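You operate a simulated robot arm through the tools that you are given. There is no shell and no other tool. Be economical: measure what you need, move in short steps, check, and stop when the job is done.

Carry out the task below with a simulated robot arm. There is one attempt and no reset: what you move stays moved.

TASK
Press the test button on the bench supply two times.
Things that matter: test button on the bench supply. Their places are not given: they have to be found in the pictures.

It is judged by the outcome, as a careful person would: the job done as asked, and still so three seconds after it is handed in. It fails if anything else is knocked over, pushed out of place, dropped, spilled or broken.

THE ROBOT
A 7-joint arm with a two-finger parallel gripper, fixed in place. Base frame: the origin is at the foot of the arm, x ahead of it, y to its left, z up. Lengths are in mm, angles in rad, forces in N, time in s.
Its first joint turns from -1.152 to 1.152 rad. Payload 2.4 kg.
Tool frame: the origin (TCP) lies between the finger pads and is the grasp point; the fingertips stand 30 mm ahead of it; z points along the fingers, y is the line along which they close. The gripper opens to 94 mm. The fingers are 28 mm wide and 10 mm thick; the gripper's body (50 by 96 mm) begins 55 mm behind the TCP.
Orientation is that of the tool frame in the base frame, as a unit quaternion [w, x, y, z]. With the fingers straight down and closing along the base's y, the tool's x points along the base's -x, its y along +y and its z along -z.

THE INTERFACE
- The arm moves only by the tool apply_moves. Its arguments are lists of equal length, an entry for each row: "fingers": the opening in per cent of the stroke, from 0 (shut) to 100 (fully open); "delta_pos": the shift along the tool's x, y, z in units of 200 mm (1.0 is 200 mm), a list of three; "rot": the turn, a rotation vector about the tool's x, y, z in units of 60 degrees (1.0 is 60 degrees), a list of three. In form: {"fingers": [fingers, ...], "delta_pos": [[tx, ty, tz], ...], "rot": [[rx, ry, rz], ...]}. A call has 1 to 10 rows; each row is the pose to reach, as a shift and turn from the pose commanded when the call began, along the tool's axes at that moment. A call with a number of a shift or a turn outside -1 to 1 is refused whole. A row lasts 0.2 s, in which the tool goes at most 50 mm and 0.15 rad; a call with a longer step from one row to the next is refused whole, and so is a gripper value outside its range. A pose out of reach is approached as far as the arm can. The call stops where the force on the tool passes 40 N (or 10 N more than at its start, if that is more) or the arm is blocked; 0.2 s more then pass. The fingers move at their own pace (about 153 mm/s each) and stop on an object; they squeeze with about 25 N. The grip force told is the motor's: it shows also when the fingers shut on nothing. Time passes only in rows, and 0.2 s behind the last, so rows that repeat a pose let the fingers close. It gives the time, the measured TCP pose, the force on the tool (base axes), the opening and the grip force at its end, in the units of the frame above (readings bear some noise), and new pictures: "views" is both (left out), scene, wrist or none.
- Cameras (640 x 400 px; columns grow to the right, rows downward): "scene" is fixed at [11.5, 450.8, 1468]; the picture's right is [-0.94, -0.34, 0.00], its down [-0.11, 0.32, -0.94] and it looks along [0.32, -0.89, -0.34] (base axes); focal length 356 px, centre (320, 200). "wrist" rides on the gripper at [-37, 0, -58] in the tool frame; the picture's right is [0.00, -1.00, 0.00], its down [0.97, 0.00, -0.24] and it looks along [0.24, 0.00, 0.97] (tool axes); focal length 218 px, centre (320, 200).
- locate(camera, pixels): for up to 12 pixels [column, row] of the newest picture of that camera ("zoom" is the newest enlarged one), the place [x, y, z] in the base frame of the surface seen there, good to about 2 mm. No time passes.
- inspect(camera, box): a new picture of the part [left, top, right, bottom] of that camera's present view, enlarged. No time passes.
- close_job(): hands the job in; it is judged then, once.

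Work in short steps. Measure before you move; look again where a grasp or a placing could have gone wrong, and mend it. You have 60 turns and 120 pictures in all, the two below and enlarged ones among them. Open the gripper and draw the arm clear of the work before you hand the job in, unless the task says otherwise; then end with one line.

The tools are called after "Request:" by a JSON object that holds its "op" and its "data". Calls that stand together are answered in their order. apply_moves: Moves the arm, as the interface text tells. Its arguments: {"type":"object","properties":{"fingers":{"type":"array","items":{"type":"number"}},"delta_pos":{"type":"array","items":{"type":"array","items":{"type":"number"}}},"rot":{"type":"array","items":{"type":"array","items":{"type":"number"}}},"views":{"type":"string","enum":["both","scene","wrist","none"]}},"required":["fingers","delta_pos","rot"]} The other tools are called the same way: locate (camera, pixels) gives the place of the surface under pixels of a picture; inspect (camera, box) takes an enlarged picture of a part of a camera's view; close_job () hands the job in.

At the start:

```text
clock: 0.0
tool_pos: [318.9, -336.8, 1166.9]
orientation: [0.0, 0.0, 1.0, 0.0]
contact_force: [0.9, 0.5, 1.0]
grip_width: 94.1
finger_force: 0.0
```

scene: 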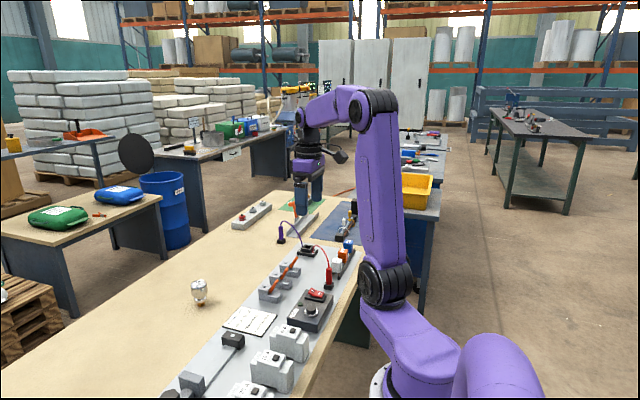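
wrist: 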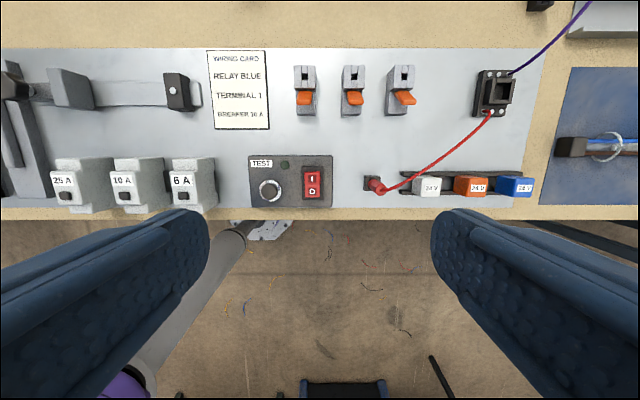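

The wrist view shows a box labelled TEST with a round button at about (269,191) and a rocker switch at (312,184). I'll enlarge and measure it.

Request:
{"op": "inspect", "data": {"camera": "wrist", "box": [230, 140, 350, 215]}}

Request:
{"op": "locate", "data": {"camera": "wrist", "pixels": [[269, 191], [269, 183], [261, 191], [278, 191], [290, 200], [312, 184], [312, 175], [285, 165], [254, 203], [240, 190], [207, 180], [375, 185]]}}

Request:
{"op": "inspect", "data": {"camera": "scene", "box": [270, 270, 350, 340]}}

```text
5.33 times, centred on (290, 178) of wrist
```

zoom: 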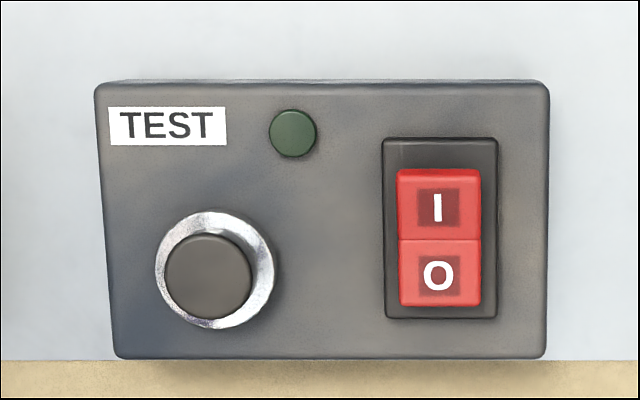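

```text
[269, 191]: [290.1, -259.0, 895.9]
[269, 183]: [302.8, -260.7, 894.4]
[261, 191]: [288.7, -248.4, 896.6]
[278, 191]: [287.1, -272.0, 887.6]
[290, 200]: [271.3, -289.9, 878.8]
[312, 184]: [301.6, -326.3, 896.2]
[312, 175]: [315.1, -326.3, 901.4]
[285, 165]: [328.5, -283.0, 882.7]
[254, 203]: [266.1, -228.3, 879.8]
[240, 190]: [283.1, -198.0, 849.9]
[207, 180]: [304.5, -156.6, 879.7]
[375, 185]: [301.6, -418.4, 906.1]
```

```text
5.71 times, centred on (310, 305) of scene
```

zoom: 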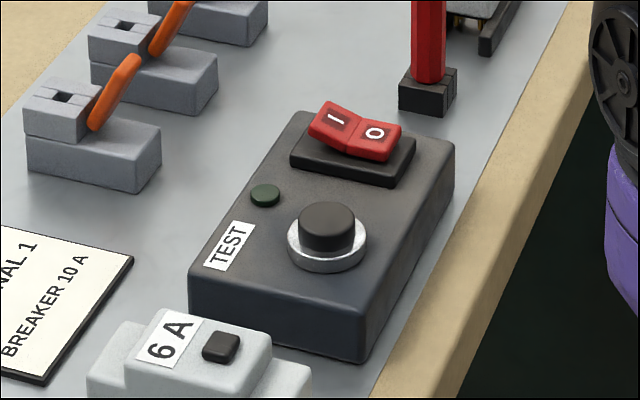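

The cap centre is at wrist pixel (269,191.5). The heights come out low compared with the stated 897 table, so I'll cross-check with the scene camera's zoom.

Request:
{"op": "locate", "data": {"camera": "zoom", "pixels": [[327, 213], [310, 213], [345, 213], [327, 206], [327, 240], [375, 270], [250, 280], [318, 112], [375, 132], [120, 250], [430, 330], [170, 290]]}}

```text
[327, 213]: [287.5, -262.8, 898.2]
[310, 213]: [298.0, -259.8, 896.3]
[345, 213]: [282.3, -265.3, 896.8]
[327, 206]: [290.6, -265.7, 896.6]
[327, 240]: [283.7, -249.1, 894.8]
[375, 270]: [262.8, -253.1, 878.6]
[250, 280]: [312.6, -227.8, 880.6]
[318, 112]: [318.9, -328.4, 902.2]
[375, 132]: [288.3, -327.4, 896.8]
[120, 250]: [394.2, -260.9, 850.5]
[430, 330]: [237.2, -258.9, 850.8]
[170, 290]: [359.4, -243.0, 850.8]
```

Both cameras agree: the cap top is at about (289, -261, 897) and the box top at 880. I'll shut the fingers, move over the cap and come partway down.

Request:
{"op": "apply_moves", "data": {"fingers": [0, 0, 0, 0, 0, 0, 0, 0], "delta_pos": [[0.075, 0.19, 0], [0.15, 0.379, 0], [0.15, 0.379, 0.2], [0.15, 0.379, 0.4], [0.15, 0.379, 0.6], [0.15, 0.379, 0.8], [0.15, 0.379, 0.9], [0.15, 0.379, 0.9]], "rot": [[0, 0, 0], [0, 0, 0], [0, 0, 0], [0, 0, 0], [0, 0, 0], [0, 0, 0], [0, 0, 0], [0, 0, 0]]}}

```text
clock: 1.8
tool_pos: [288.8, -260.8, 987.9]
orientation: [0.0, 0.0, 1.0, 0.001]
contact_force: [-0.7, 0.6, 0.2]
grip_width: 0.2
finger_force: 24.7
```

scene: 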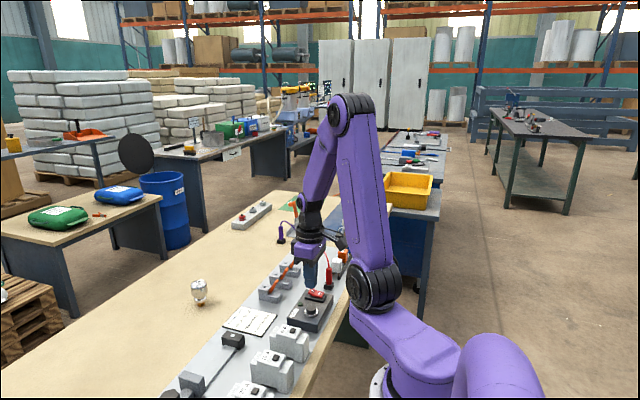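
wrist: 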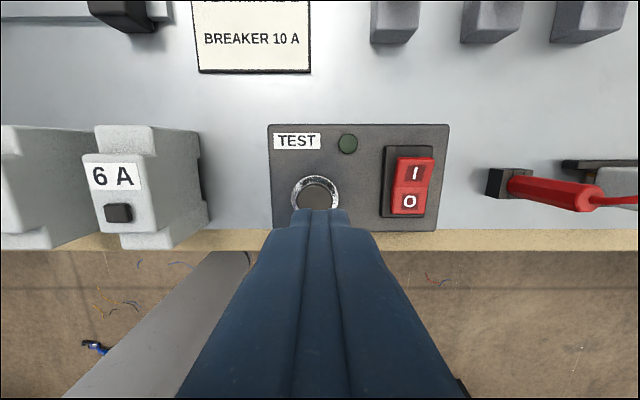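

The fingers are shut above the button; the cap shows at (317,197). I'll re-measure the cap from here before pressing.

Request:
{"op": "inspect", "data": {"camera": "wrist", "box": [270, 160, 366, 220]}}

Request:
{"op": "locate", "data": {"camera": "wrist", "pixels": [[316, 188], [305, 198], [328, 198], [316, 198], [316, 179], [293, 198], [337, 196], [316, 204]]}}

```text
6.67 times, centred on (318, 190) of wrist
```

zoom: 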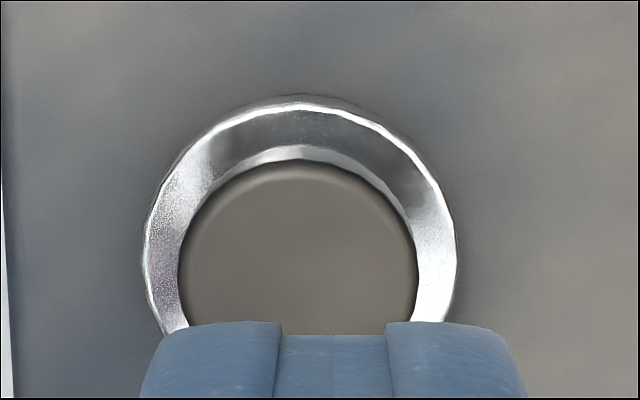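

```text
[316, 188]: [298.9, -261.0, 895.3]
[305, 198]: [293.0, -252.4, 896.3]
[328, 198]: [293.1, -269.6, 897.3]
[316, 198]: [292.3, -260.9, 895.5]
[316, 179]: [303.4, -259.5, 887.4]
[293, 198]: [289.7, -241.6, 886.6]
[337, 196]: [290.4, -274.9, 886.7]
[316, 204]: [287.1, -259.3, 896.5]
```

The cap is centred at (288, -260) with its top at 896, and the ring top is at 887. I'll come down to about 3 mm above it.

Request:
{"op": "apply_moves", "data": {"fingers": [0, 0, 0], "delta_pos": [[0.003, 0.004, 0.15], [0.003, 0.004, 0.27], [0.003, 0.004, 0.28]], "rot": [[0, 0, 0], [0, 0, 0], [0, 0, 0]], "views": "scene"}}

Request:
{"op": "inspect", "data": {"camera": "scene", "box": [270, 260, 350, 330]}}

```text
clock: 2.6
tool_pos: [288.6, -260.8, 931.4]
orientation: [0.0, 0.0, 1.0, 0.0]
contact_force: [-0.6, -0.3, 0.2]
grip_width: 0.0
finger_force: 25.4
```

scene: 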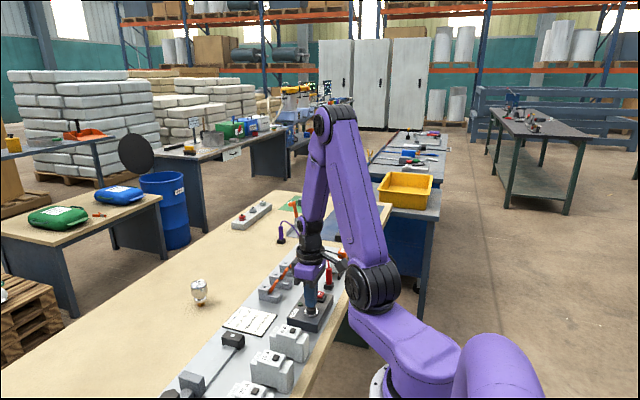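

```text
5.71 times, centred on (310, 295) of scene
```

zoom: 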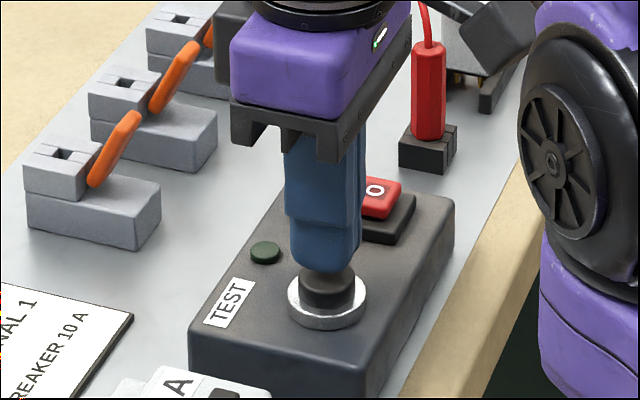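

The tips are centred about 4 mm above the cap. I'll go down in small steps, to about 3 mm into the travel, and read the force.

Request:
{"op": "apply_moves", "data": {"fingers": [0, 0, 0, 0], "delta_pos": [[0, 0, 0.015], [0, 0, 0.025], [0, 0, 0.035], [0, 0, 0.04]], "rot": [[0, 0, 0], [0, 0, 0], [0, 0, 0], [0, 0, 0]], "views": "wrist"}}

Request:
{"op": "inspect", "data": {"camera": "scene", "box": [270, 260, 350, 330]}}

```text
clock: 3.6
tool_pos: [288.5, -259.6, 923.7]
orientation: [-0.001, 0.0, 1.0, -0.001]
contact_force: [0.7, -0.8, 0.8]
grip_width: 0.2
finger_force: 25.4
```

wrist: 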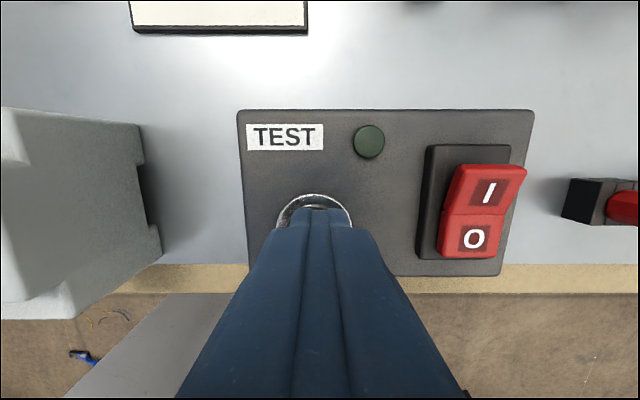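

```text
5.71 times, centred on (310, 295) of scene
```

zoom: 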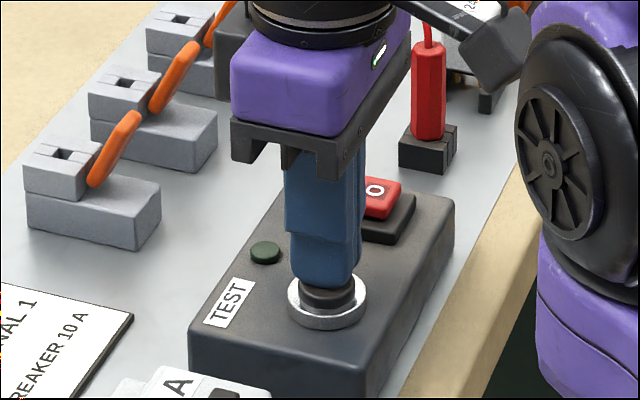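

Force is still only about 1 N, with the tip at 893.7, so the cap is at most barely touched. I'll continue down in 1 mm steps.

Request:
{"op": "apply_moves", "data": {"fingers": [0, 0, 0], "delta_pos": [[0, 0, 0.005], [0, 0, 0.01], [0, 0, 0.01]], "rot": [[0, 0, 0], [0, 0, 0], [0, 0, 0]], "views": "none"}}

Request:
{"op": "inspect", "data": {"camera": "scene", "box": [285, 280, 335, 315]}}

```text
clock: 4.4
tool_pos: [288.1, -259.5, 922.0]
orientation: [0.001, 0.0, 1.0, 0.001]
contact_force: [0.4, 0.0, 2.0]
grip_width: 0.1
finger_force: 24.7
```

```text
11.43 times, centred on (310, 298) of scene
```

zoom: 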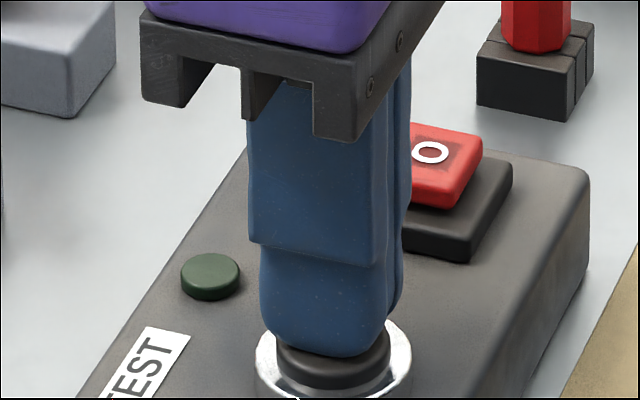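

Contact has begun (2 N). I'll press on another 2 mm and watch the force and the lamp.

Request:
{"op": "apply_moves", "data": {"fingers": [0, 0, 0], "delta_pos": [[0, 0, 0.005], [0, 0, 0.01], [0, 0, 0.01]], "rot": [[0, 0, 0], [0, 0, 0], [0, 0, 0]], "views": "none"}}

Request:
{"op": "inspect", "data": {"camera": "scene", "box": [285, 285, 335, 320]}}

```text
clock: 5.2
tool_pos: [288.6, -259.4, 919.4]
orientation: [0.002, 0.0, 1.0, -0.001]
contact_force: [-1.6, -0.9, 10.5]
grip_width: 0.0
finger_force: 25.0
```

```text
11.43 times, centred on (310, 302) of scene
```

zoom: 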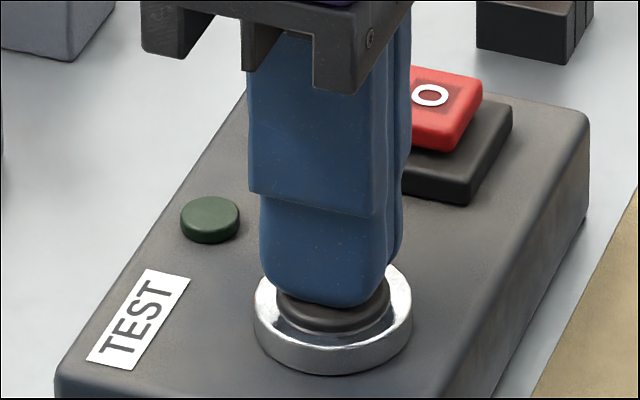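

Force has risen to 10.5 N and the lamp hasn't changed. I'll go 1 mm further to find out whether the travel is used up.

Request:
{"op": "apply_moves", "data": {"fingers": [0, 0], "delta_pos": [[0, 0, 0.005], [0, 0, 0.005]], "rot": [[0, 0, 0], [0, 0, 0]], "views": "none"}}

Request:
{"op": "inspect", "data": {"camera": "scene", "box": [285, 285, 335, 320]}}

```text
clock: 5.8
tool_pos: [289.5, -258.9, 919.3]
orientation: [0.0, -0.001, 1.0, 0.0]
contact_force: [-3.6, -2.7, 17.5]
grip_width: 0.3
finger_force: 25.3
```

```text
11.43 times, centred on (310, 302) of scene
```

zoom: 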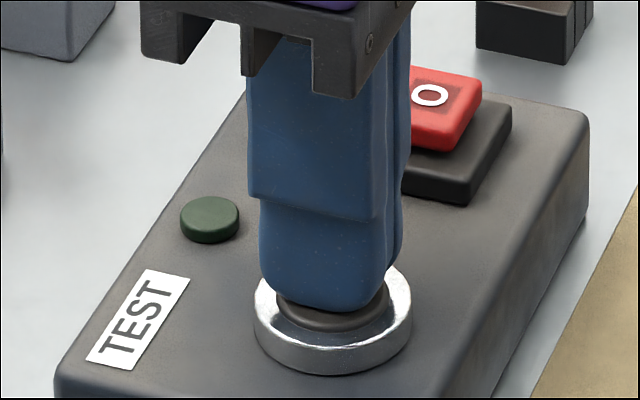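

The tip stopped at about 919.3 while force climbed to 17.5 N, so the button has bottomed out after about 4 mm of travel. I'll release fully and look.

Request:
{"op": "apply_moves", "data": {"fingers": [0, 0, 0], "delta_pos": [[0, 0, -0.03], [0, 0, -0.07], [0, 0, -0.07]], "rot": [[0, 0, 0], [0, 0, 0], [0, 0, 0]], "views": "none"}}

Request:
{"op": "inspect", "data": {"camera": "scene", "box": [285, 280, 335, 315]}}

```text
clock: 6.6
tool_pos: [288.6, -260.4, 932.6]
orientation: [0.0, 0.0, 1.0, 0.0]
contact_force: [0.3, -0.1, 0.5]
grip_width: 0.0
finger_force: 24.9
```

```text
11.43 times, centred on (310, 298) of scene
```

zoom: 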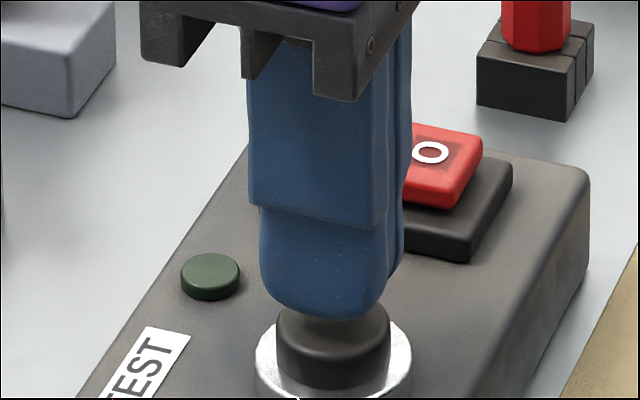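

The cap has sprung back and is clear of the fingertips, which makes one press. Now the second, to the same depth.

Request:
{"op": "apply_moves", "data": {"fingers": [0, 0, 0, 0, 0, 0, 0], "delta_pos": [[0, 0, 0.02], [0, 0, 0.035], [0, 0, 0.045], [0, 0, 0.055], [0, 0, 0.065], [0, 0, 0.07], [0, 0, 0.07]], "rot": [[0, 0, 0], [0, 0, 0], [0, 0, 0], [0, 0, 0], [0, 0, 0], [0, 0, 0], [0, 0, 0]], "views": "none"}}

Request:
{"op": "inspect", "data": {"camera": "scene", "box": [285, 285, 335, 320]}}

```text
clock: 8.2
tool_pos: [288.4, -260.1, 918.7]
orientation: [0.0, 0.0, 1.0, 0.0]
contact_force: [-5.7, 2.2, 17.3]
grip_width: 0.0
finger_force: 24.9
```

```text
11.43 times, centred on (310, 302) of scene
```

zoom: 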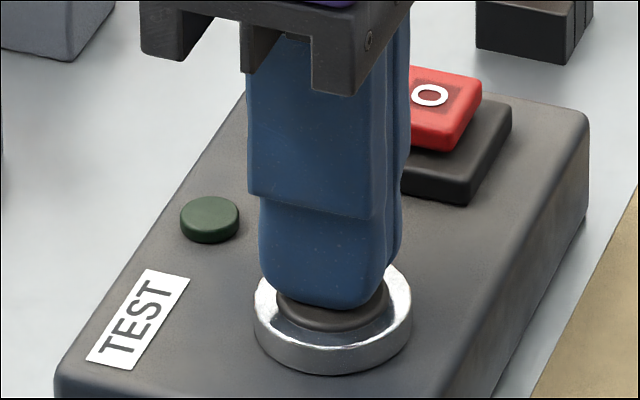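

The second press reached the same stop, with 17.3 N. I'll lift straight up well clear, then open the gripper.

Request:
{"op": "apply_moves", "data": {"fingers": [0, 0, 0, 0, 0, 0, 100, 100, 100], "delta_pos": [[0, 0, -0.05], [0, 0, -0.2], [0, 0, -0.4], [0, 0, -0.6], [0, 0, -0.8], [0, 0, -1.0], [0, 0, -1.0], [0, 0, -1.0], [0, 0, -1.0]], "rot": [[0, 0, 0], [0, 0, 0], [0, 0, 0], [0, 0, 0], [0, 0, 0], [0, 0, 0], [0, 0, 0], [0, 0, 0], [0, 0, 0]]}}

Request:
{"op": "inspect", "data": {"camera": "scene", "box": [270, 270, 350, 340]}}

```text
clock: 10.2
tool_pos: [288.4, -260.5, 1118.4]
orientation: [0.0, 0.001, 1.0, 0.0]
contact_force: [-1.3, 0.3, 0.2]
grip_width: 93.9
finger_force: 0.0
```

scene: 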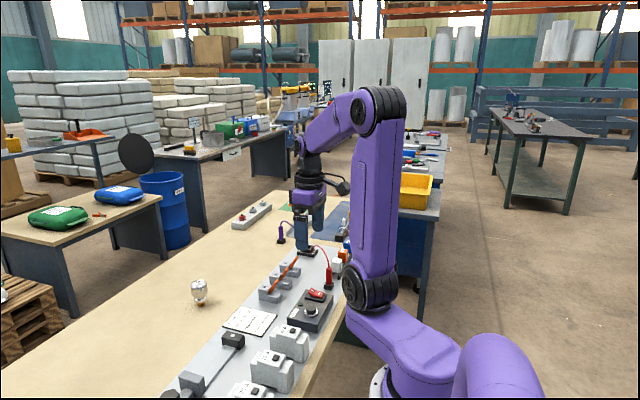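
wrist: 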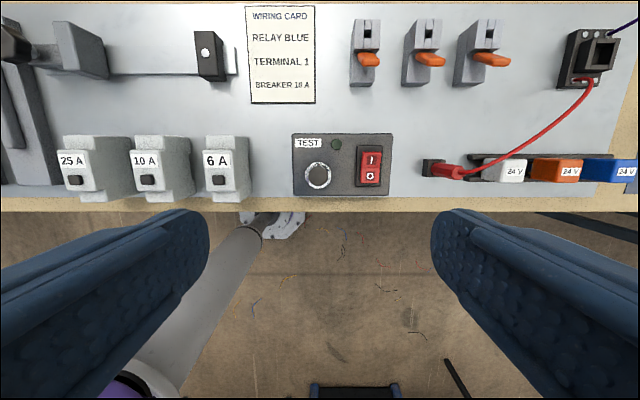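

```text
5.71 times, centred on (310, 305) of scene
```

zoom: 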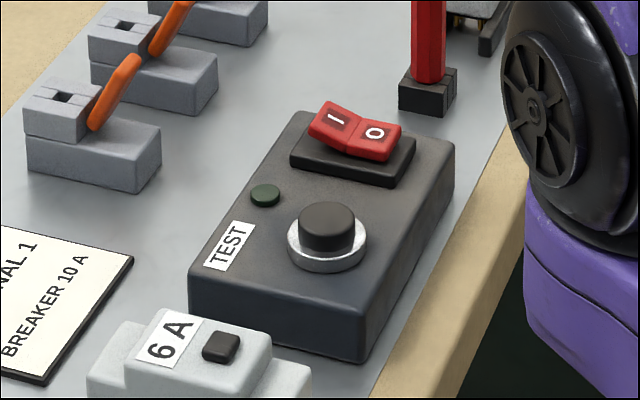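

The button is back up, nothing else has moved, and the arm is clear with the gripper open, so I'll hand the job in.

Request:
{"op": "close_job", "data": {}}

```text
The job is handed in.
```

I pressed the test button on the bench supply two times, each time down to its stop and fully released; its lamp stayed dark throughout, and I left the power switch as it was.
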